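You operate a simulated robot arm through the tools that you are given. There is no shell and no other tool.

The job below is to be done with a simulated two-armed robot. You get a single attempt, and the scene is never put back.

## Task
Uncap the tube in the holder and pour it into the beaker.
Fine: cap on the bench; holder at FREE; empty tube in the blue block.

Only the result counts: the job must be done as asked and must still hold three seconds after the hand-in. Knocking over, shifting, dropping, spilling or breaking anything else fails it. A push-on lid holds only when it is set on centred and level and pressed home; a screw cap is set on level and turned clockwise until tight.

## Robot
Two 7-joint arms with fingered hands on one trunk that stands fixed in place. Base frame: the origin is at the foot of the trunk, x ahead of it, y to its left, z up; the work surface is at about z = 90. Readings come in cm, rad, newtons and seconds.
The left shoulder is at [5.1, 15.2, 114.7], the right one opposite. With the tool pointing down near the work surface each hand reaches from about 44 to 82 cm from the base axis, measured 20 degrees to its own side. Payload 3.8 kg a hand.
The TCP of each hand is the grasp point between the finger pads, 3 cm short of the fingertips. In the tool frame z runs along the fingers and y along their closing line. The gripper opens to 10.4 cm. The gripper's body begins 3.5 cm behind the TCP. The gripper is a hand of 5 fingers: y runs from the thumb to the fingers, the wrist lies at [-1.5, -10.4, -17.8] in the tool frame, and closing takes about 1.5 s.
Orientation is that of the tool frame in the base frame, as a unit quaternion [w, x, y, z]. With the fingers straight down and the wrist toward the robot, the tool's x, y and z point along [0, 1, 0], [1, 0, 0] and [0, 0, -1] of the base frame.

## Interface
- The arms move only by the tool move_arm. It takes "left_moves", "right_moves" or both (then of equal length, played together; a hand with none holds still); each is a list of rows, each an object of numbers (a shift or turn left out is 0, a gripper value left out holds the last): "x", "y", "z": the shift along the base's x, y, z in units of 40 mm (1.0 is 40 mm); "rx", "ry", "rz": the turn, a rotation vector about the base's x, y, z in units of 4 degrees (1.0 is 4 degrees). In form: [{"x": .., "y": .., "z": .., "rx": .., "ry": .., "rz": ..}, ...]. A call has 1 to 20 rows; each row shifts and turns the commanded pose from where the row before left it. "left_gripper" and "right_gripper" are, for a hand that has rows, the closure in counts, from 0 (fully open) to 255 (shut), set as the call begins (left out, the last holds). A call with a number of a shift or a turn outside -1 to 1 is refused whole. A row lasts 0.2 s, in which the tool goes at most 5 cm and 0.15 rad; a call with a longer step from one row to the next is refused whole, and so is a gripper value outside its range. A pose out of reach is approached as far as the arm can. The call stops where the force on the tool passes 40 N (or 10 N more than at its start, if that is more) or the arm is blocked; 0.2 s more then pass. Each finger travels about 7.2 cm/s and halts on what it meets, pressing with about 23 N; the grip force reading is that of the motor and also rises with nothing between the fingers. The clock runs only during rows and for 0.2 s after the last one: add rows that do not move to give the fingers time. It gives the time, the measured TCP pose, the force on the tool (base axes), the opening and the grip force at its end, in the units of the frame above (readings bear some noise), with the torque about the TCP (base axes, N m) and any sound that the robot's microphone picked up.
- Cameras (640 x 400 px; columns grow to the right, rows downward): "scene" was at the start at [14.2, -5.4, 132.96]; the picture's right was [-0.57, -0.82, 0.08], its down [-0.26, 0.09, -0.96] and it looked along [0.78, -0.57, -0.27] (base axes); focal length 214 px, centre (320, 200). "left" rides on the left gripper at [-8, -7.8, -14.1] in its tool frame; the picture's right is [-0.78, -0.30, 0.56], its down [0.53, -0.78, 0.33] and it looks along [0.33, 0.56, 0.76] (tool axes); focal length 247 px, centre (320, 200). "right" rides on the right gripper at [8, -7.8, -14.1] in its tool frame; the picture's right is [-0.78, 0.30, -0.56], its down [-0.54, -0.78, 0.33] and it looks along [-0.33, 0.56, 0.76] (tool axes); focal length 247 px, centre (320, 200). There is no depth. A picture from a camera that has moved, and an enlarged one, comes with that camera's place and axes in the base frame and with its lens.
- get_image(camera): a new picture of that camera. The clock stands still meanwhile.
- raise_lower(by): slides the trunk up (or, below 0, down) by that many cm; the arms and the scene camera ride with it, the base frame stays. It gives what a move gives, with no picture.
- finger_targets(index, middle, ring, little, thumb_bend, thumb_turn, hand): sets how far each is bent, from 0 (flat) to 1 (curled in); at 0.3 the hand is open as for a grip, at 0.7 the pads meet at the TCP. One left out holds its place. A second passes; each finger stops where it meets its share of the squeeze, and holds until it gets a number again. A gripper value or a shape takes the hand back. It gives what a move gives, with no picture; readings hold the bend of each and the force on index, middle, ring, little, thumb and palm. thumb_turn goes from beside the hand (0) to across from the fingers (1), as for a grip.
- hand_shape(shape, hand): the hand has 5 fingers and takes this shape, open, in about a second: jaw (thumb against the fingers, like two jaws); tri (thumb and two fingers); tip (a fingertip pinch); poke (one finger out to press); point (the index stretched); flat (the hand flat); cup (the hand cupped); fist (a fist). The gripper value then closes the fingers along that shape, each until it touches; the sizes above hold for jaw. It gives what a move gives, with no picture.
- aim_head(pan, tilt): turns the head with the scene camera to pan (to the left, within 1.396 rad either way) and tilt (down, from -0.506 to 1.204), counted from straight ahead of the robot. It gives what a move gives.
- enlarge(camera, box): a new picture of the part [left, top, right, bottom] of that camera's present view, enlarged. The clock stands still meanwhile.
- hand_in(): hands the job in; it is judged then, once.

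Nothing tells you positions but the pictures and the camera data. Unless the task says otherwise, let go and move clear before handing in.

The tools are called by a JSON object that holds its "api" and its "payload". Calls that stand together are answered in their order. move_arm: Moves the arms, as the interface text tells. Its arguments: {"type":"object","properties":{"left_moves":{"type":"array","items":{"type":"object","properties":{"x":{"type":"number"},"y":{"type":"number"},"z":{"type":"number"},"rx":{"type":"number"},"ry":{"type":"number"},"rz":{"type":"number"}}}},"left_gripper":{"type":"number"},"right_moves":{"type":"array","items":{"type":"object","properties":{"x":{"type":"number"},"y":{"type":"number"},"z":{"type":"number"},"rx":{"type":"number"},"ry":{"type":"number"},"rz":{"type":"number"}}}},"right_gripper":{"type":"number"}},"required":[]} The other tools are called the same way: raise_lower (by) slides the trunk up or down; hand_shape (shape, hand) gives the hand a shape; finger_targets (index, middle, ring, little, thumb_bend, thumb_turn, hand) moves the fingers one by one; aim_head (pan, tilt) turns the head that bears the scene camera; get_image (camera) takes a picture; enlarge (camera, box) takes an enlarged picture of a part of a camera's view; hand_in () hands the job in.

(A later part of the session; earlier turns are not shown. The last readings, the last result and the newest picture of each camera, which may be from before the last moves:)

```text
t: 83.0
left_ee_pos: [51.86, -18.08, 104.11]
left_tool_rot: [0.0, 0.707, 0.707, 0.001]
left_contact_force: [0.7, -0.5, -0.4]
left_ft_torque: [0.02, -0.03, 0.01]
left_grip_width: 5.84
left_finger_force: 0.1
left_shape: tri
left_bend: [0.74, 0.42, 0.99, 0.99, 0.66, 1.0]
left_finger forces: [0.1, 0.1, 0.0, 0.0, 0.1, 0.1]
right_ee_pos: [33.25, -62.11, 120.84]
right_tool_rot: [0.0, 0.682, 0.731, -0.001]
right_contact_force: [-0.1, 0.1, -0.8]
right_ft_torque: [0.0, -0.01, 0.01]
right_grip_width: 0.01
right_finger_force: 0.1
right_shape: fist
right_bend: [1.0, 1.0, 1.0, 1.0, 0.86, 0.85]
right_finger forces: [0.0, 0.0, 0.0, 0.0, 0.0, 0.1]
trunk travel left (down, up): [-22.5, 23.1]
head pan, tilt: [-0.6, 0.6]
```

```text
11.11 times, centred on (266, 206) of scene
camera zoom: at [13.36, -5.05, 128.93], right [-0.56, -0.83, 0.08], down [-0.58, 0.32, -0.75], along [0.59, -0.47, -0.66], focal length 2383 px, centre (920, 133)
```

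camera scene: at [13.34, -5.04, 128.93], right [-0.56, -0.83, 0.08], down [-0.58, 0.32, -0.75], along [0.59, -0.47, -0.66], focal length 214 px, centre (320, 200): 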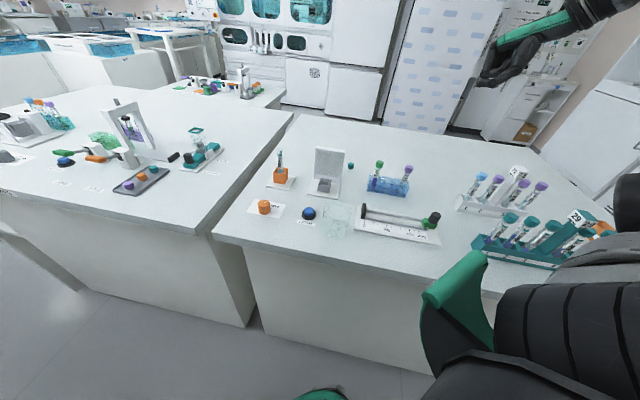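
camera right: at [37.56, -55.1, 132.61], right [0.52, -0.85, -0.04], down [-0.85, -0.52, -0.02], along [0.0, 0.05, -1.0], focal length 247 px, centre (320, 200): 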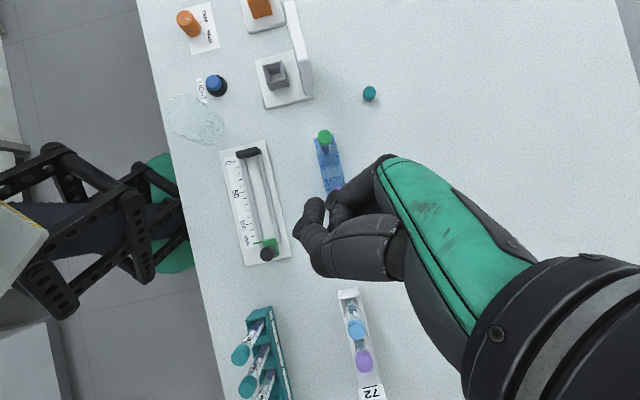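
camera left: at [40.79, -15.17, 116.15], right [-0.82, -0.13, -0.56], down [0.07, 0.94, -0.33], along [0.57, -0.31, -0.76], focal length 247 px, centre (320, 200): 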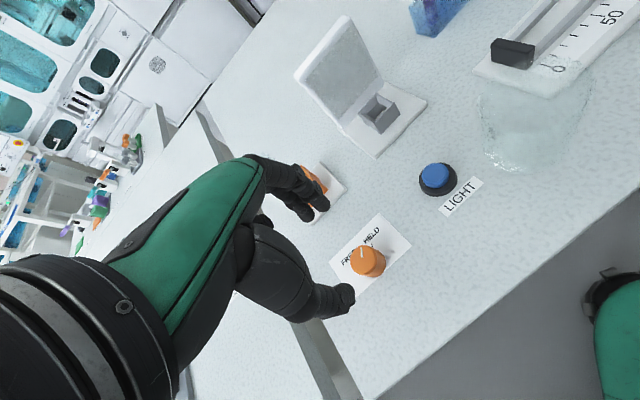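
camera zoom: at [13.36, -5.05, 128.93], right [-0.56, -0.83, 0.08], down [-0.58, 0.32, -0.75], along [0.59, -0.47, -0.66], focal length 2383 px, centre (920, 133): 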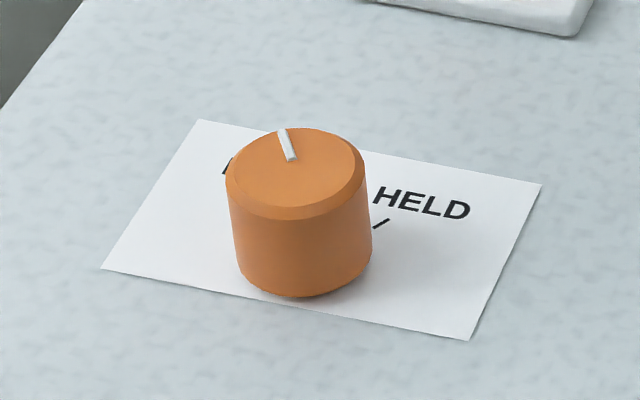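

The pointer now lines up with FREE. Checking the tube in the holder.

{"api": "enlarge", "payload": {"camera": "scene", "box": [262, 140, 302, 192]}}

{"api": "get_image", "payload": {"camera": "left"}}

{"api": "enlarge", "payload": {"camera": "scene", "box": [300, 190, 372, 240]}}

```text
7.69 times, centred on (282, 166) of scene
camera zoom: at [13.36, -5.05, 128.93], right [-0.56, -0.83, 0.08], down [-0.58, 0.32, -0.75], along [0.59, -0.47, -0.66], focal length 1650 px, centre (612, 462)
```

zoom: 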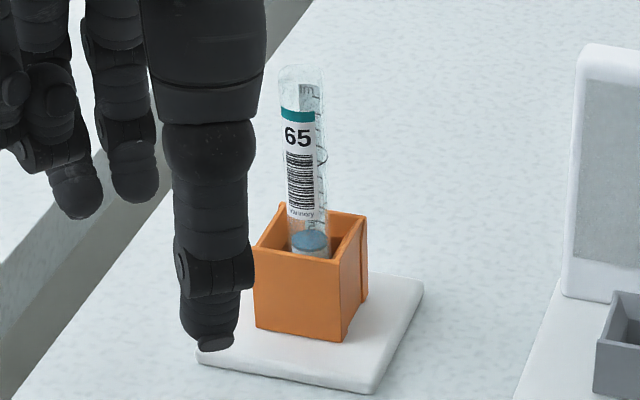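

```text
taken
camera left: at [44.1, -26.1, 118.27], right [-0.3, -0.78, -0.56], down [-0.78, 0.53, -0.33], along [0.56, 0.33, -0.76], focal length 247 px, centre (320, 200)
```

left: 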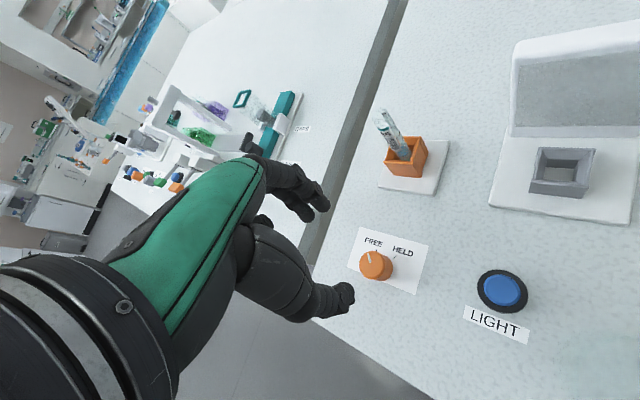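

```text
8.00 times, centred on (336, 215) of scene
camera zoom: at [13.36, -5.05, 128.93], right [-0.56, -0.83, 0.08], down [-0.58, 0.32, -0.75], along [0.59, -0.47, -0.66], focal length 1716 px, centre (192, 80)
```

zoom: 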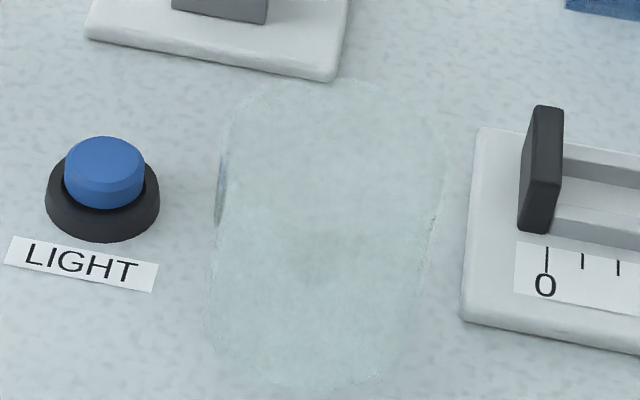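

The tube stands upright, now free, mouth at about (60.9, -27.1, 100.6). I'll rotate the left hand in the air to a side-on, 35°-downward grasp orientation pointing forward-right.

{"api": "move_arm", "payload": {"left_moves": [{"y": 0.05, "z": 0.15, "rx": 0.2727, "ry": -0.4732, "rz": -0.9092}, {"y": 0.05, "z": 0.15, "rx": 0.2727, "ry": -0.4732, "rz": -0.9092}, {"y": 0.05, "z": 0.15, "rx": 0.2727, "ry": -0.4732, "rz": -0.9092}, {"y": 0.05, "z": 0.15, "rx": 0.2727, "ry": -0.4732, "rz": -0.9092}, {"y": 0.05, "z": 0.15, "rx": 0.2727, "ry": -0.4732, "rz": -0.9092}, {"y": 0.05, "z": 0.15, "rx": 0.2727, "ry": -0.4732, "rz": -0.9092}, {"y": 0.05, "z": 0.15, "rx": 0.2727, "ry": -0.4732, "rz": -0.9092}, {"y": 0.05, "z": 0.15, "rx": 0.2727, "ry": -0.4732, "rz": -0.9092}, {"y": 0.05, "z": 0.15, "rx": 0.2727, "ry": -0.4732, "rz": -0.9092}, {"y": 0.05, "z": 0.15, "rx": 0.2727, "ry": -0.4732, "rz": -0.9092}, {"y": 0.05, "z": 0.15, "rx": 0.2727, "ry": -0.4732, "rz": -0.9092}, {"y": 0.05, "z": 0.15, "rx": 0.2727, "ry": -0.4732, "rz": -0.9092}, {"y": 0.05, "z": 0.15, "rx": 0.2727, "ry": -0.4732, "rz": -0.9092}, {"y": 0.05, "z": 0.15, "rx": 0.2727, "ry": -0.4732, "rz": -0.9092}, {"y": 0.05, "z": 0.15, "rx": 0.2727, "ry": -0.4732, "rz": -0.9092}, {}]}}

{"api": "get_image", "payload": {"camera": "scene"}}

```text
t: 86.4
left_ee_pos: [51.95, -14.93, 113.12]
left_tool_rot: [0.07, 0.921, 0.28, 0.262]
left_contact_force: [1.6, -0.5, 0.2]
left_ft_torque: [0.03, -0.01, 0.0]
left_grip_width: 5.87
left_finger_force: 0.0
left_shape: tri
left_bend: [0.74, 0.42, 0.99, 0.99, 0.66, 1.0]
left_finger forces: [0.0, 0.1, 0.0, 0.1, 0.1, 0.0]
right_ee_pos: [33.25, -62.15, 120.79]
right_tool_rot: [0.0, 0.682, 0.731, 0.001]
right_contact_force: [-0.4, 0.5, -0.9]
right_ft_torque: [0.0, -0.02, -0.02]
right_grip_width: 0.01
right_finger_force: 0.1
right_shape: fist
right_bend: [1.0, 1.0, 1.0, 1.0, 0.86, 0.85]
right_finger forces: [0.0, 0.0, 0.1, 0.0, 0.0, 0.0]
trunk travel left (down, up): [-22.5, 23.1]
head pan, tilt: [-0.6, 0.6]
```

```text
taken
camera scene: at [13.34, -5.06, 128.93], right [-0.56, -0.83, 0.08], down [-0.58, 0.32, -0.75], along [0.59, -0.47, -0.66], focal length 214 px, centre (320, 200)
```

scene: 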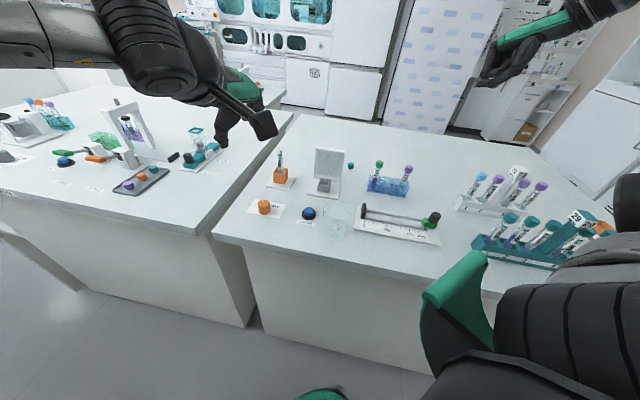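

{"api": "move_arm", "payload": {"left_moves": [{"rx": 0.2727, "ry": -0.4732, "rz": -0.9092}, {"rx": 0.2727, "ry": -0.4732, "rz": -0.9092}, {"rx": 0.2727, "ry": -0.4732, "rz": -0.9092}, {"rx": 0.2727, "ry": -0.4732, "rz": -0.9092}, {"rx": 0.2727, "ry": -0.4732, "rz": -0.9092}, {"rx": 0.2727, "ry": -0.4732, "rz": -0.9092}, {"rx": 0.2727, "ry": -0.4732, "rz": -0.9092}, {"rx": 0.2727, "ry": -0.4732, "rz": -0.9092}, {"rx": 0.2727, "ry": -0.4732, "rz": -0.9092}, {"rx": 0.2727, "ry": -0.4732, "rz": -0.9092}, {"rx": 0.2727, "ry": -0.4732, "rz": -0.9092}, {"rx": 0.2727, "ry": -0.4732, "rz": -0.9092}, {"rx": 0.2727, "ry": -0.4732, "rz": -0.9092}, {"rx": 0.2727, "ry": -0.4732, "rz": -0.9092}, {"rx": 0.2727, "ry": -0.4732, "rz": -0.9092}, {}, {}]}}

{"api": "get_image", "payload": {"camera": "scene"}}

{"api": "get_image", "payload": {"camera": "left"}}

```text
t: 90.0
left_ee_pos: [51.97, -14.98, 113.1]
left_tool_rot: [0.119, 0.858, -0.23, 0.445]
left_contact_force: [-0.4, 0.3, 0.4]
left_ft_torque: [-0.03, 0.01, -0.02]
left_grip_width: 5.88
left_finger_force: 0.2
left_shape: tri
left_bend: [0.74, 0.42, 0.99, 0.99, 0.66, 1.0]
left_finger forces: [0.0, 0.1, 0.1, 0.0, 0.0, 0.1]
right_ee_pos: [33.37, -62.07, 120.78]
right_tool_rot: [0.0, 0.682, 0.732, 0.0]
right_contact_force: [-0.3, -1.1, -0.8]
right_ft_torque: [0.01, 0.0, -0.01]
right_grip_width: 0.01
right_finger_force: 0.0
right_shape: fist
right_bend: [1.0, 1.0, 1.0, 1.0, 0.86, 0.85]
right_finger forces: [0.0, 0.0, 0.0, 0.1, 0.1, 0.0]
trunk travel left (down, up): [-22.5, 23.1]
head pan, tilt: [-0.6, 0.6]
```

```text
taken
camera scene: at [13.34, -5.04, 128.93], right [-0.56, -0.83, 0.08], down [-0.58, 0.32, -0.75], along [0.59, -0.47, -0.66], focal length 214 px, centre (320, 200)
```

scene: 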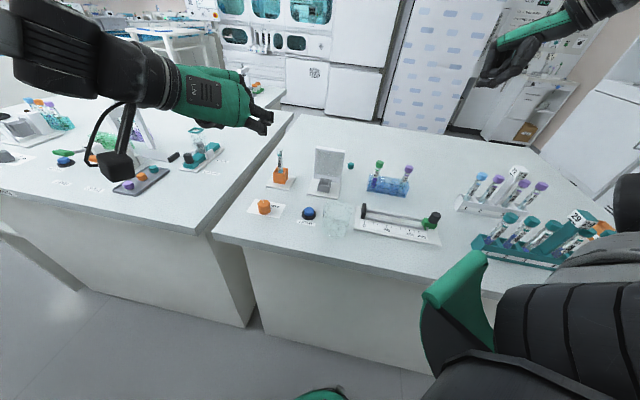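

```text
taken
camera left: at [41.77, -0.27, 114.74], right [0.16, 0.25, -0.96], down [0.89, 0.38, 0.25], along [0.43, -0.89, -0.16], focal length 247 px, centre (320, 200)
```

left: 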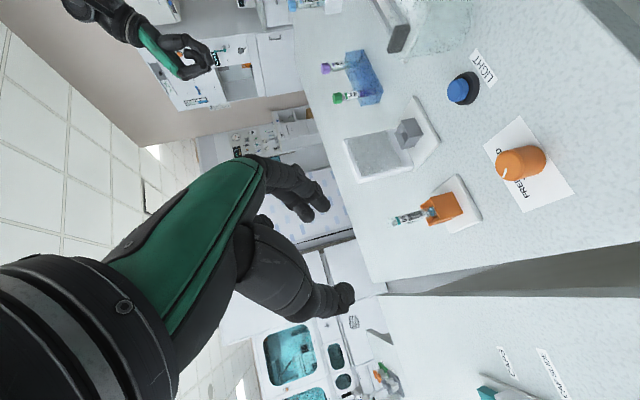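

The grasp orientation is reached. Moving to a pre-grasp point about 8 cm short of the tube along the approach line.

{"api": "move_arm", "payload": {"left_moves": [{"x": 0.125, "y": -0.506, "z": -0.55}, {"x": 0.125, "y": -0.506, "z": -0.55}, {"x": 0.125, "y": -0.506, "z": -0.55}, {"x": 0.125, "y": -0.506, "z": -0.55}, {}, {}]}}

{"api": "get_image", "payload": {"camera": "left"}}

{"api": "enlarge", "payload": {"camera": "scene", "box": [220, 110, 320, 200]}}

```text
t: 91.4
left_ee_pos: [53.73, -23.07, 104.23]
left_tool_rot: [0.12, 0.857, -0.23, 0.446]
left_contact_force: [-0.5, 0.8, 0.3]
left_ft_torque: [0.0, -0.01, 0.01]
left_grip_width: 5.89
left_finger_force: 0.1
left_shape: tri
left_bend: [0.74, 0.42, 0.99, 0.99, 0.66, 1.0]
left_finger forces: [0.0, 0.1, 0.1, 0.0, 0.1, 0.0]
right_ee_pos: [33.27, -62.06, 120.81]
right_tool_rot: [0.0, 0.682, 0.732, 0.0]
right_contact_force: [-0.8, 0.9, -0.4]
right_ft_torque: [-0.01, 0.0, 0.02]
right_grip_width: 0.0
right_finger_force: 0.0
right_shape: fist
right_bend: [1.0, 1.0, 1.0, 1.0, 0.86, 0.85]
right_finger forces: [0.0, 0.1, 0.0, 0.0, 0.0, 0.0]
trunk travel left (down, up): [-22.5, 23.1]
head pan, tilt: [-0.6, 0.6]
```

```text
taken
camera left: at [43.65, -8.31, 105.93], right [0.16, 0.25, -0.96], down [0.89, 0.38, 0.25], along [0.43, -0.89, -0.16], focal length 247 px, centre (320, 200)
```

left: 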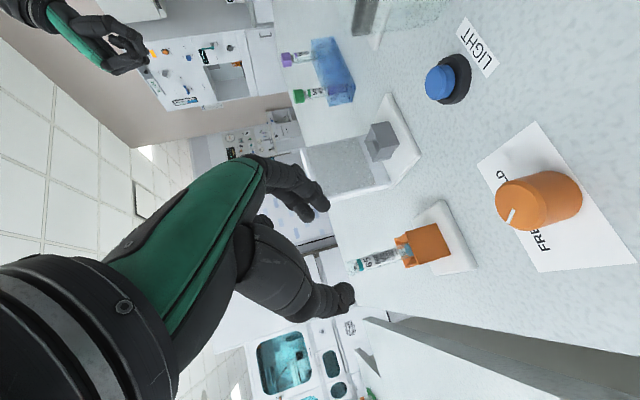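

```text
4.44 times, centred on (270, 155) of scene
camera zoom: at [13.33, -5.04, 128.94], right [-0.56, -0.83, 0.08], down [-0.58, 0.32, -0.75], along [0.59, -0.47, -0.66], focal length 953 px, centre (542, 400)
```

zoom: 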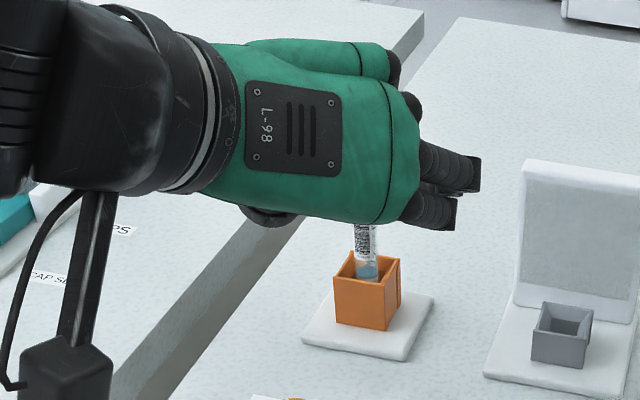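

{"api": "move_arm", "payload": {"left_moves": [{"x": 0.247, "y": -0.14, "z": -0.181}, {"x": 0.247, "y": -0.14, "z": -0.181}, {"x": 0.247, "y": -0.14, "z": -0.181}, {}]}}

{"api": "enlarge", "payload": {"camera": "left", "box": [240, 170, 460, 320]}}

{"api": "enlarge", "payload": {"camera": "scene", "box": [240, 120, 320, 190]}}

```text
t: 92.4
left_ee_pos: [56.87, -24.68, 102.1]
left_tool_rot: [0.119, 0.857, -0.229, 0.446]
left_contact_force: [-0.6, -0.1, 0.3]
left_ft_torque: [-0.03, -0.01, 0.0]
left_grip_width: 5.87
left_finger_force: 0.0
left_shape: tri
left_bend: [0.74, 0.42, 0.99, 0.99, 0.66, 1.0]
left_finger forces: [0.1, 0.0, 0.1, 0.1, 0.0, 0.1]
right_ee_pos: [33.23, -62.17, 120.73]
right_tool_rot: [-0.001, 0.681, 0.732, 0.0]
right_contact_force: [0.5, 0.2, 0.7]
right_ft_torque: [-0.02, -0.01, 0.01]
right_grip_width: 0.02
right_finger_force: 0.1
right_shape: fist
right_bend: [1.0, 1.0, 1.0, 1.0, 0.86, 0.85]
right_finger forces: [0.0, 0.0, 0.0, 0.0, 0.0, 0.0]
trunk travel left (down, up): [-22.5, 23.1]
head pan, tilt: [-0.6, 0.6]
```

```text
2.67 times, centred on (350, 245) of left
camera zoom: at [46.72, -9.99, 103.77], right [0.16, 0.25, -0.96], down [0.89, 0.38, 0.25], along [0.43, -0.89, -0.16], focal length 659 px, centre (240, 80)
```

zoom: 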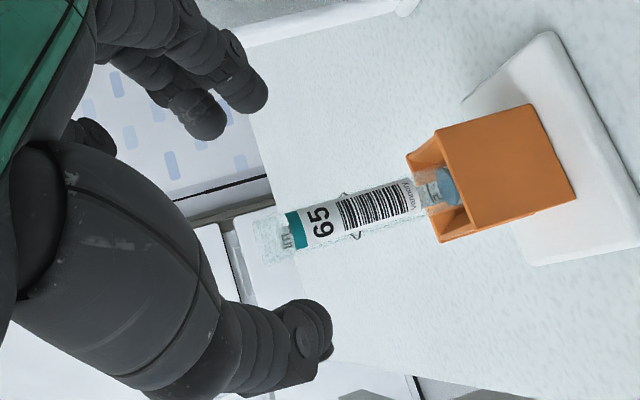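

```text
5.71 times, centred on (280, 155) of scene
camera zoom: at [13.32, -5.03, 128.94], right [-0.56, -0.83, 0.08], down [-0.58, 0.32, -0.75], along [0.59, -0.47, -0.66], focal length 1226 px, centre (549, 457)
```

zoom: 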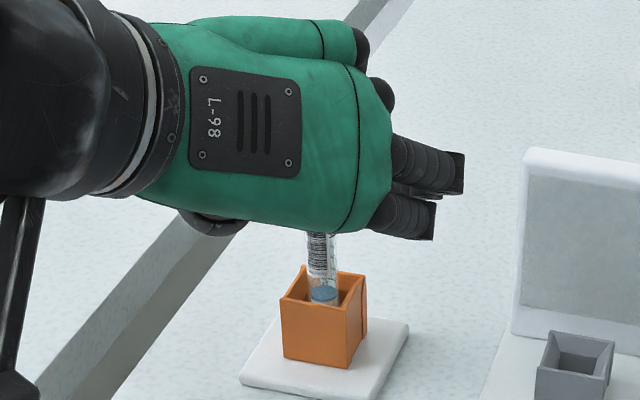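

{"api": "move_arm", "payload": {"left_moves": [{"x": 0.232, "y": -0.143, "z": -0.185}, {"x": 0.232, "y": -0.143, "z": -0.185}, {"x": 0.232, "y": -0.143, "z": -0.185}, {}, {}]}}

{"api": "enlarge", "payload": {"camera": "left", "box": [240, 170, 460, 320]}}

{"api": "enlarge", "payload": {"camera": "scene", "box": [240, 120, 320, 190]}}

```text
t: 93.6
left_ee_pos: [59.67, -26.43, 99.71]
left_tool_rot: [0.12, 0.857, -0.23, 0.445]
left_contact_force: [0.7, 1.0, 0.7]
left_ft_torque: [0.03, 0.03, 0.01]
left_grip_width: 5.91
left_finger_force: 0.2
left_shape: tri
left_bend: [0.74, 0.42, 0.99, 0.99, 0.66, 1.0]
left_finger forces: [0.0, 0.0, 0.0, 0.1, 0.1, 0.0]
right_ee_pos: [33.3, -62.17, 120.83]
right_tool_rot: [0.0, 0.682, 0.731, 0.001]
right_contact_force: [-1.1, -0.1, 0.1]
right_ft_torque: [0.02, 0.01, -0.02]
right_grip_width: 0.01
right_finger_force: 0.1
right_shape: fist
right_bend: [1.0, 1.0, 1.0, 1.0, 0.86, 0.85]
right_finger forces: [0.1, 0.1, 0.0, 0.1, 0.0, 0.0]
trunk travel left (down, up): [-22.5, 23.1]
head pan, tilt: [-0.6, 0.6]
```

```text
2.67 times, centred on (350, 245) of left
camera zoom: at [49.51, -11.7, 101.52], right [0.16, 0.25, -0.96], down [0.89, 0.38, 0.25], along [0.43, -0.89, -0.16], focal length 659 px, centre (240, 80)
```

zoom: 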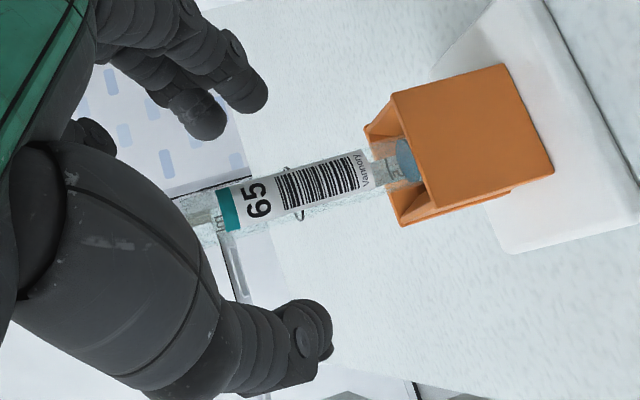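

```text
5.71 times, centred on (280, 155) of scene
camera zoom: at [13.34, -5.04, 128.93], right [-0.56, -0.83, 0.08], down [-0.58, 0.32, -0.75], along [0.59, -0.47, -0.66], focal length 1226 px, centre (549, 457)
```

zoom: 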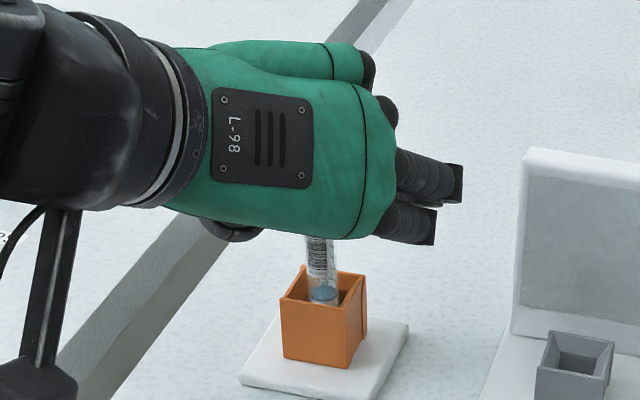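

The tube lies squarely between the thumb and two fingers, just below its mouth. Closing gently onto it.

{"api": "move_arm", "payload": {"left_moves": [{}, {}, {}, {}, {}, {}, {}, {}, {}], "left_gripper": 255}}

{"api": "enlarge", "payload": {"camera": "left", "box": [240, 170, 460, 320]}}

{"api": "enlarge", "payload": {"camera": "scene", "box": [240, 120, 320, 190]}}

```text
t: 95.6
left_ee_pos: [59.78, -26.37, 99.79]
left_tool_rot: [0.119, 0.858, -0.23, 0.444]
left_contact_force: [6.6, -2.5, 2.4]
left_ft_torque: [-0.11, -0.05, 0.02]
left_grip_width: 0.37
left_finger_force: 23.2
left_shape: tri
left_bend: [0.72, 0.7, 1.0, 1.0, 0.76, 1.0]
left_finger forces: [9.9, 1.3, 0.0, 0.0, 17.2, 0.1]
right_ee_pos: [33.36, -62.23, 120.8]
right_tool_rot: [-0.001, 0.681, 0.732, 0.0]
right_contact_force: [-0.6, -0.3, 0.9]
right_ft_torque: [-0.01, -0.01, 0.02]
right_grip_width: 0.0
right_finger_force: 0.0
right_shape: fist
right_bend: [1.0, 1.0, 1.0, 1.0, 0.86, 0.85]
right_finger forces: [0.0, 0.1, 0.0, 0.0, 0.1, 0.0]
trunk travel left (down, up): [-22.5, 23.1]
head pan, tilt: [-0.6, 0.6]
```

```text
2.67 times, centred on (350, 245) of left
camera zoom: at [49.6, -11.72, 101.52], right [0.16, 0.25, -0.96], down [0.89, 0.38, 0.25], along [0.43, -0.89, -0.16], focal length 659 px, centre (240, 80)
```

zoom: 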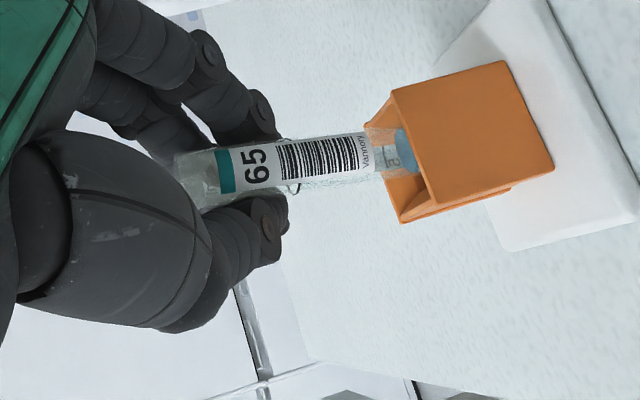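

```text
5.71 times, centred on (280, 155) of scene
camera zoom: at [13.42, -5.09, 128.92], right [-0.56, -0.83, 0.08], down [-0.58, 0.32, -0.75], along [0.59, -0.47, -0.66], focal length 1226 px, centre (549, 457)
```

zoom: 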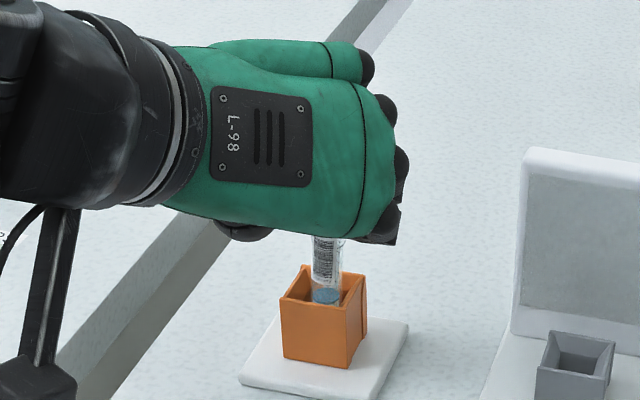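

It's gripped, but closing pushed the tube ~0.9 cm towards the finger side (the hand closes off-centre). I'll reopen, shift the hand to match, and close again so the tube stays upright.

{"api": "move_arm", "payload": {"left_moves": [{}, {}, {}, {}, {}, {"x": 0.055, "y": 0.095}, {"x": 0.055, "y": 0.095}, {}], "left_gripper": 130}}

{"api": "enlarge", "payload": {"camera": "left", "box": [240, 170, 460, 320]}}

```text
t: 97.4
left_ee_pos: [60.13, -25.74, 99.87]
left_tool_rot: [0.12, 0.858, -0.23, 0.444]
left_contact_force: [-0.3, 0.2, 0.1]
left_ft_torque: [-0.01, 0.01, 0.0]
left_grip_width: 5.04
left_finger_force: 0.0
left_shape: tri
left_bend: [0.74, 0.45, 0.99, 0.99, 0.7, 1.0]
left_finger forces: [0.1, 0.1, 0.0, 0.0, 0.0, 0.1]
right_ee_pos: [33.17, -62.15, 120.81]
right_tool_rot: [0.0, 0.682, 0.732, 0.0]
right_contact_force: [-0.5, -0.8, -0.2]
right_ft_torque: [0.02, 0.01, -0.01]
right_grip_width: 0.0
right_finger_force: 0.1
right_shape: fist
right_bend: [1.0, 1.0, 1.0, 1.0, 0.86, 0.85]
right_finger forces: [0.0, 0.0, 0.0, 0.1, 0.0, 0.0]
trunk travel left (down, up): [-22.5, 23.1]
head pan, tilt: [-0.6, 0.6]
```

```text
2.67 times, centred on (350, 245) of left
camera zoom: at [49.98, -10.98, 101.56], right [0.15, 0.25, -0.96], down [0.89, 0.38, 0.25], along [0.43, -0.89, -0.16], focal length 659 px, centre (240, 80)
```

zoom: 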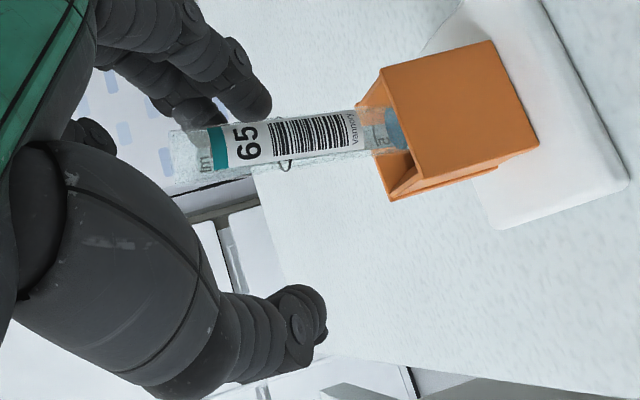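

{"api": "move_arm", "payload": {"left_moves": [{}, {}, {}, {}, {}, {}, {}, {}, {}], "left_gripper": 255}}

{"api": "enlarge", "payload": {"camera": "left", "box": [240, 170, 460, 320]}}

{"api": "enlarge", "payload": {"camera": "scene", "box": [262, 150, 302, 192]}}

```text
t: 99.4
left_ee_pos: [60.19, -25.89, 99.95]
left_tool_rot: [0.118, 0.858, -0.23, 0.445]
left_contact_force: [7.7, -9.4, 5.2]
left_ft_torque: [-0.2, -0.09, -0.01]
left_grip_width: 0.29
left_finger_force: 23.0
left_shape: tri
left_bend: [0.72, 0.7, 1.0, 1.0, 0.76, 1.0]
left_finger forces: [11.7, 3.3, 0.1, 0.0, 18.3, 0.0]
right_ee_pos: [33.38, -62.21, 120.65]
right_tool_rot: [-0.001, 0.682, 0.731, 0.0]
right_contact_force: [-0.3, 0.7, -0.2]
right_ft_torque: [-0.03, 0.05, -0.02]
right_grip_width: 0.0
right_finger_force: 0.0
right_shape: fist
right_bend: [1.0, 1.0, 1.0, 1.0, 0.86, 0.85]
right_finger forces: [0.1, 0.0, 0.0, 0.1, 0.0, 0.1]
trunk travel left (down, up): [-22.5, 23.1]
head pan, tilt: [-0.6, 0.6]
```

```text
2.67 times, centred on (350, 245) of left
camera zoom: at [50.07, -11.1, 101.55], right [0.16, 0.25, -0.96], down [0.89, 0.38, 0.25], along [0.43, -0.89, -0.17], focal length 659 px, centre (240, 80)
```

zoom: 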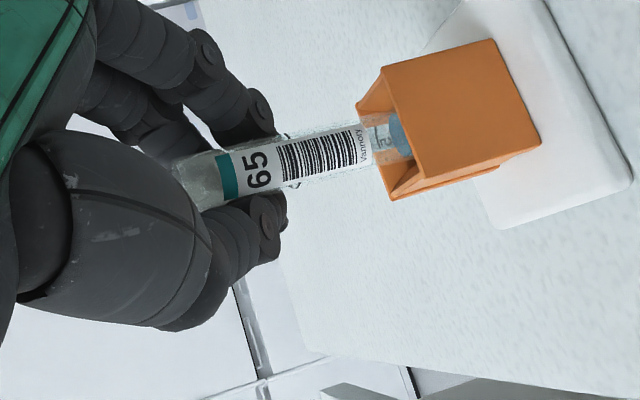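

```text
9.52 times, centred on (282, 171) of scene
camera zoom: at [13.44, -5.2, 128.92], right [-0.56, -0.83, 0.08], down [-0.58, 0.32, -0.75], along [0.59, -0.47, -0.66], focal length 2043 px, centre (682, 476)
```

zoom: 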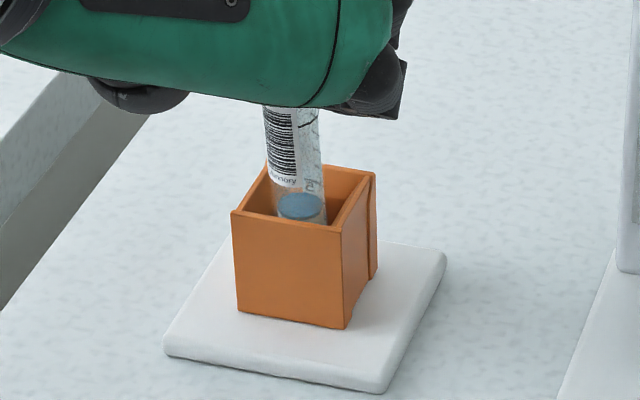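

The grip is good but the hand is pulling the tube against the holder wall (about 13 N). I'll ease the hand forward-right to relax that before lifting.

{"api": "move_arm", "payload": {"left_moves": [{"x": 0.05, "y": -0.055}, {"x": 0.05, "y": -0.055}, {}]}}

{"api": "enlarge", "payload": {"camera": "scene", "box": [262, 150, 302, 192]}}

```text
t: 100.2
left_ee_pos: [60.38, -26.09, 99.77]
left_tool_rot: [0.119, 0.857, -0.23, 0.445]
left_contact_force: [1.6, -2.1, 2.3]
left_ft_torque: [-0.02, -0.04, 0.03]
left_grip_width: 0.29
left_finger_force: 23.0
left_shape: tri
left_bend: [0.72, 0.7, 1.0, 1.0, 0.78, 1.0]
left_finger forces: [0.0, 1.4, 0.0, 0.0, 0.1, 0.1]
right_ee_pos: [33.28, -61.97, 120.73]
right_tool_rot: [0.001, 0.681, 0.732, 0.0]
right_contact_force: [0.4, 0.5, -0.1]
right_ft_torque: [0.03, 0.0, 0.01]
right_grip_width: 0.0
right_finger_force: 0.0
right_shape: fist
right_bend: [1.0, 1.0, 1.0, 1.0, 0.86, 0.85]
right_finger forces: [0.0, 0.0, 0.1, 0.1, 0.0, 0.0]
trunk travel left (down, up): [-22.5, 23.1]
head pan, tilt: [-0.6, 0.6]
```

```text
9.52 times, centred on (282, 171) of scene
camera zoom: at [13.35, -5.05, 128.93], right [-0.56, -0.83, 0.08], down [-0.58, 0.32, -0.75], along [0.59, -0.47, -0.66], focal length 2043 px, centre (682, 476)
```

zoom: 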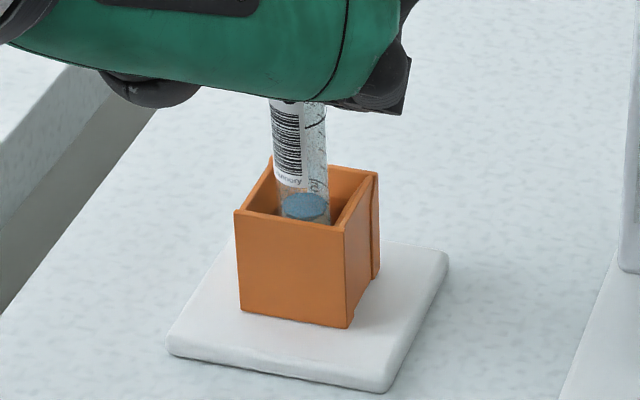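

The tube has slipped into the looser space behind the fingertips, so the normal "shut" barely touches it. I'll curl the fingers further individually to wrap it firmly.

{"api": "finger_targets", "payload": {"hand": "left", "index": 0.8, "middle": 0.8, "thumb_bend": 0.82}}

{"api": "enlarge", "payload": {"camera": "left", "box": [240, 170, 460, 320]}}

{"api": "enlarge", "payload": {"camera": "scene", "box": [262, 150, 302, 192]}}

```text
t: 101.2
left_ee_pos: [60.52, -26.16, 99.8]
left_tool_rot: [0.119, 0.857, -0.23, 0.445]
left_contact_force: [1.3, -1.4, -1.1]
left_ft_torque: [0.0, -0.01, 0.0]
left_grip_width: 0.0
left_finger_force: 0.1
left_shape: fingers
left_bend: [0.73, 0.78, 1.0, 1.0, 0.78, 1.0]
left_finger forces: [0.6, 0.0, 0.0, 0.0, 0.0, 0.1]
right_ee_pos: [33.34, -62.1, 120.75]
right_tool_rot: [0.001, 0.681, 0.732, 0.001]
right_contact_force: [-0.5, 0.6, -0.4]
right_ft_torque: [0.03, -0.04, -0.03]
right_grip_width: 0.0
right_finger_force: 0.0
right_shape: fist
right_bend: [1.0, 1.0, 1.0, 1.0, 0.86, 0.85]
right_finger forces: [0.0, 0.1, 0.1, 0.1, 0.1, 0.0]
trunk travel left (down, up): [-22.5, 23.1]
head pan, tilt: [-0.6, 0.6]
```

```text
2.67 times, centred on (350, 245) of left
camera zoom: at [50.39, -11.42, 101.5], right [0.15, 0.25, -0.96], down [0.89, 0.38, 0.25], along [0.43, -0.89, -0.17], focal length 659 px, centre (240, 80)
```

zoom: 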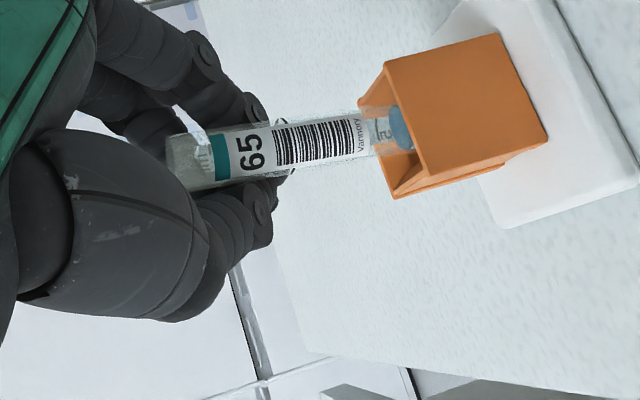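

```text
9.52 times, centred on (282, 171) of scene
camera zoom: at [13.38, -5.08, 128.93], right [-0.56, -0.83, 0.08], down [-0.58, 0.32, -0.75], along [0.59, -0.47, -0.66], focal length 2043 px, centre (682, 476)
```

zoom: 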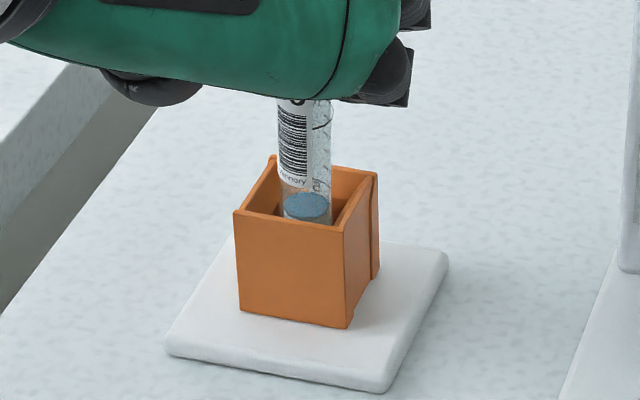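

The tips have closed beyond the tube, leaving it loosely caged. I'll open again, back off about 1 cm so the tube meets the fingertip pads, and regrip.

{"api": "hand_shape", "payload": {"hand": "left", "shape": "tri"}}

{"api": "enlarge", "payload": {"camera": "left", "box": [240, 150, 460, 340]}}

{"api": "enlarge", "payload": {"camera": "scene", "box": [262, 150, 302, 192]}}

```text
t: 102.1
left_ee_pos: [60.53, -26.11, 99.95]
left_tool_rot: [0.119, 0.857, -0.23, 0.446]
left_contact_force: [0.2, 0.6, -0.2]
left_ft_torque: [-0.02, 0.04, -0.01]
left_grip_width: 10.36
left_finger_force: 0.1
left_shape: tri
left_bend: [0.3, 0.3, 0.99, 0.99, 0.3, 0.98]
left_finger forces: [0.0, 0.1, 0.0, 0.1, 0.1, 0.0]
right_ee_pos: [33.24, -62.1, 120.78]
right_tool_rot: [0.001, 0.682, 0.731, 0.001]
right_contact_force: [0.2, 0.4, 0.0]
right_ft_torque: [-0.01, 0.01, -0.02]
right_grip_width: 0.0
right_finger_force: 0.1
right_shape: fist
right_bend: [1.0, 1.0, 1.0, 1.0, 0.86, 0.85]
right_finger forces: [0.0, 0.1, 0.1, 0.0, 0.0, 0.0]
trunk travel left (down, up): [-22.5, 23.1]
head pan, tilt: [-0.6, 0.6]
```

```text
2.11 times, centred on (350, 245) of left
camera zoom: at [50.37, -11.39, 101.55], right [0.16, 0.25, -0.96], down [0.89, 0.38, 0.25], along [0.43, -0.89, -0.16], focal length 520 px, centre (257, 105)
```

zoom: 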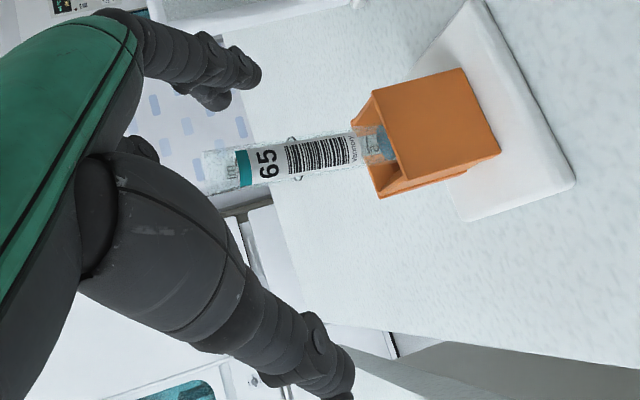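

```text
9.52 times, centred on (282, 171) of scene
camera zoom: at [13.33, -5.04, 128.93], right [-0.56, -0.83, 0.08], down [-0.58, 0.32, -0.75], along [0.59, -0.47, -0.66], focal length 2043 px, centre (682, 476)
```

zoom: 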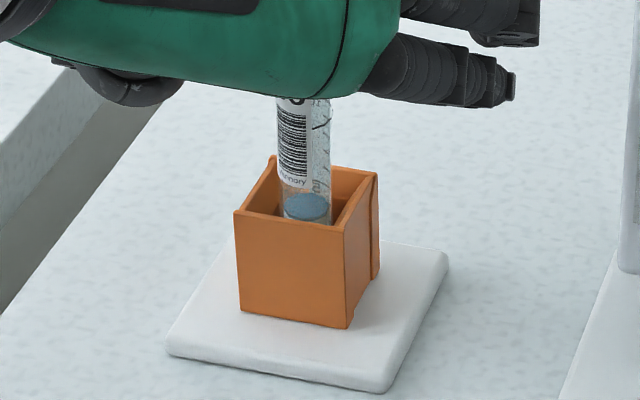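

{"api": "move_arm", "payload": {"left_moves": [{"x": -0.135, "y": 0.018, "z": 0.02}, {"x": -0.135, "y": 0.018, "z": 0.02}, {}, {}], "left_gripper": 130}}

{"api": "move_arm", "payload": {"left_moves": [{}, {}, {}, {}, {}, {}, {}, {}, {}], "left_gripper": 255}}

{"api": "enlarge", "payload": {"camera": "left", "box": [240, 170, 460, 320]}}

{"api": "enlarge", "payload": {"camera": "scene", "box": [262, 150, 302, 192]}}

```text
t: 103.1
left_ee_pos: [59.34, -25.89, 100.15]
left_tool_rot: [0.12, 0.857, -0.23, 0.445]
left_contact_force: [-0.3, 0.0, -0.9]
left_ft_torque: [0.0, 0.01, 0.02]
left_grip_width: 5.14
left_finger_force: 0.1
left_shape: tri
left_bend: [0.74, 0.45, 0.99, 0.99, 0.7, 1.0]
left_finger forces: [0.0, 0.0, 0.1, 0.0, 0.0, 0.0]
right_ee_pos: [33.29, -62.07, 120.75]
right_tool_rot: [0.0, 0.681, 0.732, 0.001]
right_contact_force: [-0.2, -0.5, -0.1]
right_ft_torque: [-0.03, -0.01, -0.02]
right_grip_width: 0.0
right_finger_force: 0.1
right_shape: fist
right_bend: [1.0, 1.0, 1.0, 1.0, 0.86, 0.85]
right_finger forces: [0.0, 0.0, 0.0, 0.0, 0.0, 0.0]
trunk travel left (down, up): [-22.5, 23.1]
head pan, tilt: [-0.6, 0.6]
```

```text
t: 105.1
left_ee_pos: [59.51, -26.03, 100.0]
left_tool_rot: [0.12, 0.858, -0.23, 0.444]
left_contact_force: [4.7, -2.9, 0.6]
left_ft_torque: [-0.13, 0.0, -0.05]
left_grip_width: 0.3
left_finger_force: 23.3
left_shape: tri
left_bend: [0.72, 0.7, 1.0, 1.0, 0.74, 1.0]
left_finger forces: [11.0, 0.6, 0.1, 0.1, 19.3, 0.1]
right_ee_pos: [33.28, -62.11, 120.7]
right_tool_rot: [0.0, 0.682, 0.731, -0.001]
right_contact_force: [-0.6, 0.3, -0.6]
right_ft_torque: [-0.03, 0.0, -0.01]
right_grip_width: 0.02
right_finger_force: 0.1
right_shape: fist
right_bend: [1.0, 1.0, 1.0, 1.0, 0.86, 0.85]
right_finger forces: [0.1, 0.1, 0.0, 0.0, 0.0, 0.0]
trunk travel left (down, up): [-22.5, 23.1]
head pan, tilt: [-0.6, 0.6]
```

```text
2.67 times, centred on (350, 245) of left
camera zoom: at [49.32, -11.29, 101.7], right [0.15, 0.25, -0.96], down [0.89, 0.38, 0.25], along [0.43, -0.89, -0.17], focal length 659 px, centre (240, 80)
```

zoom: 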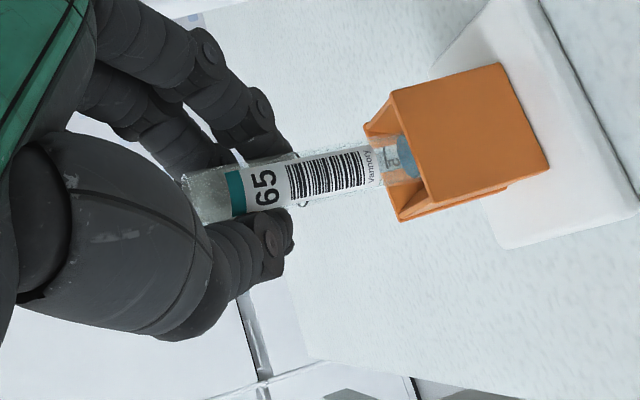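

```text
9.52 times, centred on (282, 171) of scene
camera zoom: at [13.43, -5.1, 128.92], right [-0.56, -0.83, 0.08], down [-0.58, 0.32, -0.75], along [0.59, -0.47, -0.66], focal length 2043 px, centre (682, 476)
```

zoom: 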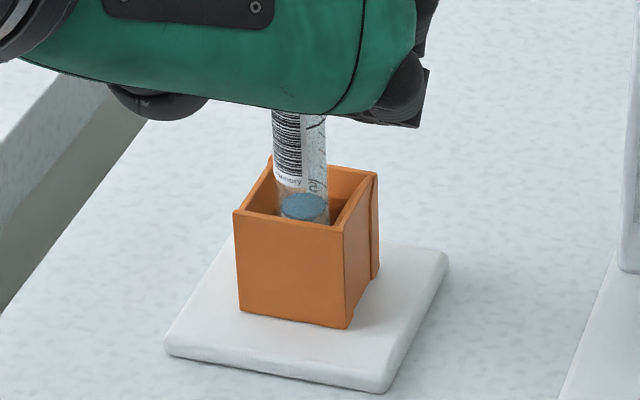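

Firm now: index 11 N against thumb 19 N. I'll curl the middle finger a bit further so it also bears on the tube.

{"api": "finger_targets", "payload": {"hand": "left", "middle": 0.85}}

{"api": "enlarge", "payload": {"camera": "left", "box": [240, 170, 460, 320]}}

```text
t: 106.1
left_ee_pos: [59.58, -25.96, 100.05]
left_tool_rot: [0.12, 0.858, -0.23, 0.444]
left_contact_force: [7.0, -5.2, 0.9]
left_ft_torque: [-0.12, -0.01, -0.01]
left_grip_width: 0.57
left_finger_force: 15.0
left_shape: fingers
left_bend: [0.72, 0.73, 1.0, 1.0, 0.75, 1.0]
left_finger forces: [11.2, 0.0, 0.0, 0.1, 19.4, 0.1]
right_ee_pos: [33.4, -62.24, 120.73]
right_tool_rot: [-0.001, 0.682, 0.731, 0.0]
right_contact_force: [0.0, 0.8, 0.4]
right_ft_torque: [-0.01, 0.01, -0.01]
right_grip_width: 0.03
right_finger_force: 0.0
right_shape: fist
right_bend: [1.0, 1.0, 1.0, 1.0, 0.86, 0.85]
right_finger forces: [0.1, 0.0, 0.0, 0.0, 0.0, 0.0]
trunk travel left (down, up): [-22.5, 23.1]
head pan, tilt: [-0.6, 0.6]
```

```text
2.67 times, centred on (350, 245) of left
camera zoom: at [49.36, -11.31, 101.68], right [0.15, 0.25, -0.96], down [0.89, 0.38, 0.25], along [0.43, -0.89, -0.17], focal length 659 px, centre (240, 80)
```

zoom: 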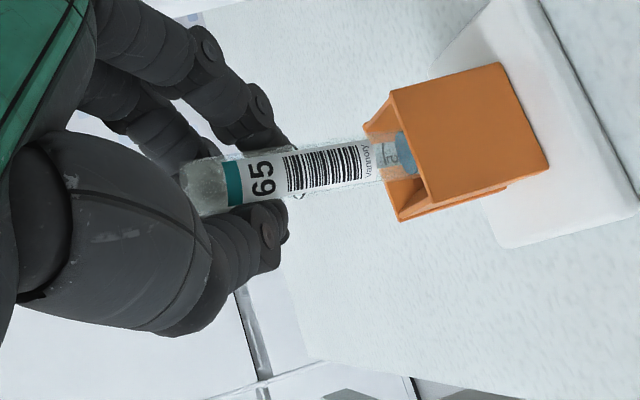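

{"api": "move_arm", "payload": {"left_moves": [{"z": 0.06}, {"z": 0.06}, {"z": 0.06}, {"z": 0.06}, {}]}}

{"api": "enlarge", "payload": {"camera": "left", "box": [240, 170, 460, 320]}}

{"api": "enlarge", "payload": {"camera": "scene", "box": [262, 150, 302, 192]}}

```text
t: 107.3
left_ee_pos: [59.89, -26.08, 100.66]
left_tool_rot: [0.118, 0.859, -0.228, 0.443]
left_contact_force: [15.8, -6.9, -12.4]
left_ft_torque: [-0.03, -0.15, 0.05]
left_grip_width: 0.0
left_finger_force: 12.9
left_shape: fingers
left_bend: [0.72, 0.84, 1.0, 1.0, 0.76, 1.0]
left_finger forces: [11.2, 0.1, 0.1, 0.0, 14.7, 0.0]
right_ee_pos: [33.7, -62.27, 120.46]
right_tool_rot: [-0.002, 0.682, 0.731, -0.001]
right_contact_force: [0.5, -0.1, 0.3]
right_ft_torque: [0.01, -0.01, 0.01]
right_grip_width: 0.0
right_finger_force: 0.2
right_shape: fist
right_bend: [1.0, 1.0, 1.0, 1.0, 0.86, 0.85]
right_finger forces: [0.0, 0.1, 0.0, 0.0, 0.1, 0.0]
trunk travel left (down, up): [-22.5, 23.1]
head pan, tilt: [-0.6, 0.6]
```

```text
2.67 times, centred on (350, 245) of left
camera zoom: at [49.66, -11.43, 102.42], right [0.15, 0.25, -0.96], down [0.89, 0.38, 0.24], along [0.43, -0.89, -0.17], focal length 659 px, centre (240, 80)
```

zoom: 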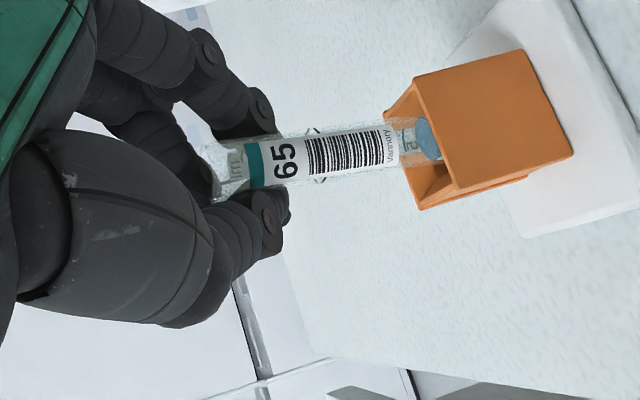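

```text
9.52 times, centred on (282, 171) of scene
camera zoom: at [13.82, -5.26, 128.86], right [-0.56, -0.83, 0.08], down [-0.58, 0.32, -0.75], along [0.59, -0.46, -0.66], focal length 2043 px, centre (682, 476)
```

zoom: 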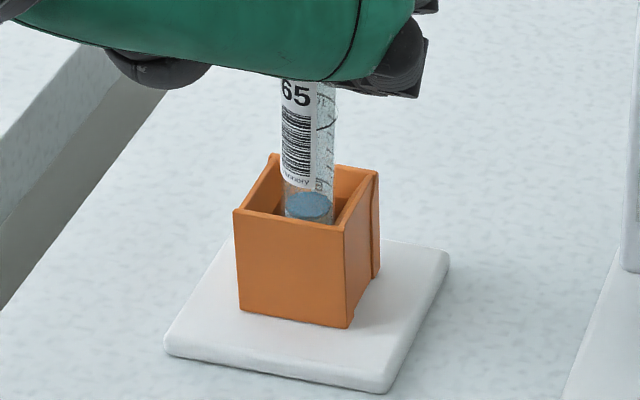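

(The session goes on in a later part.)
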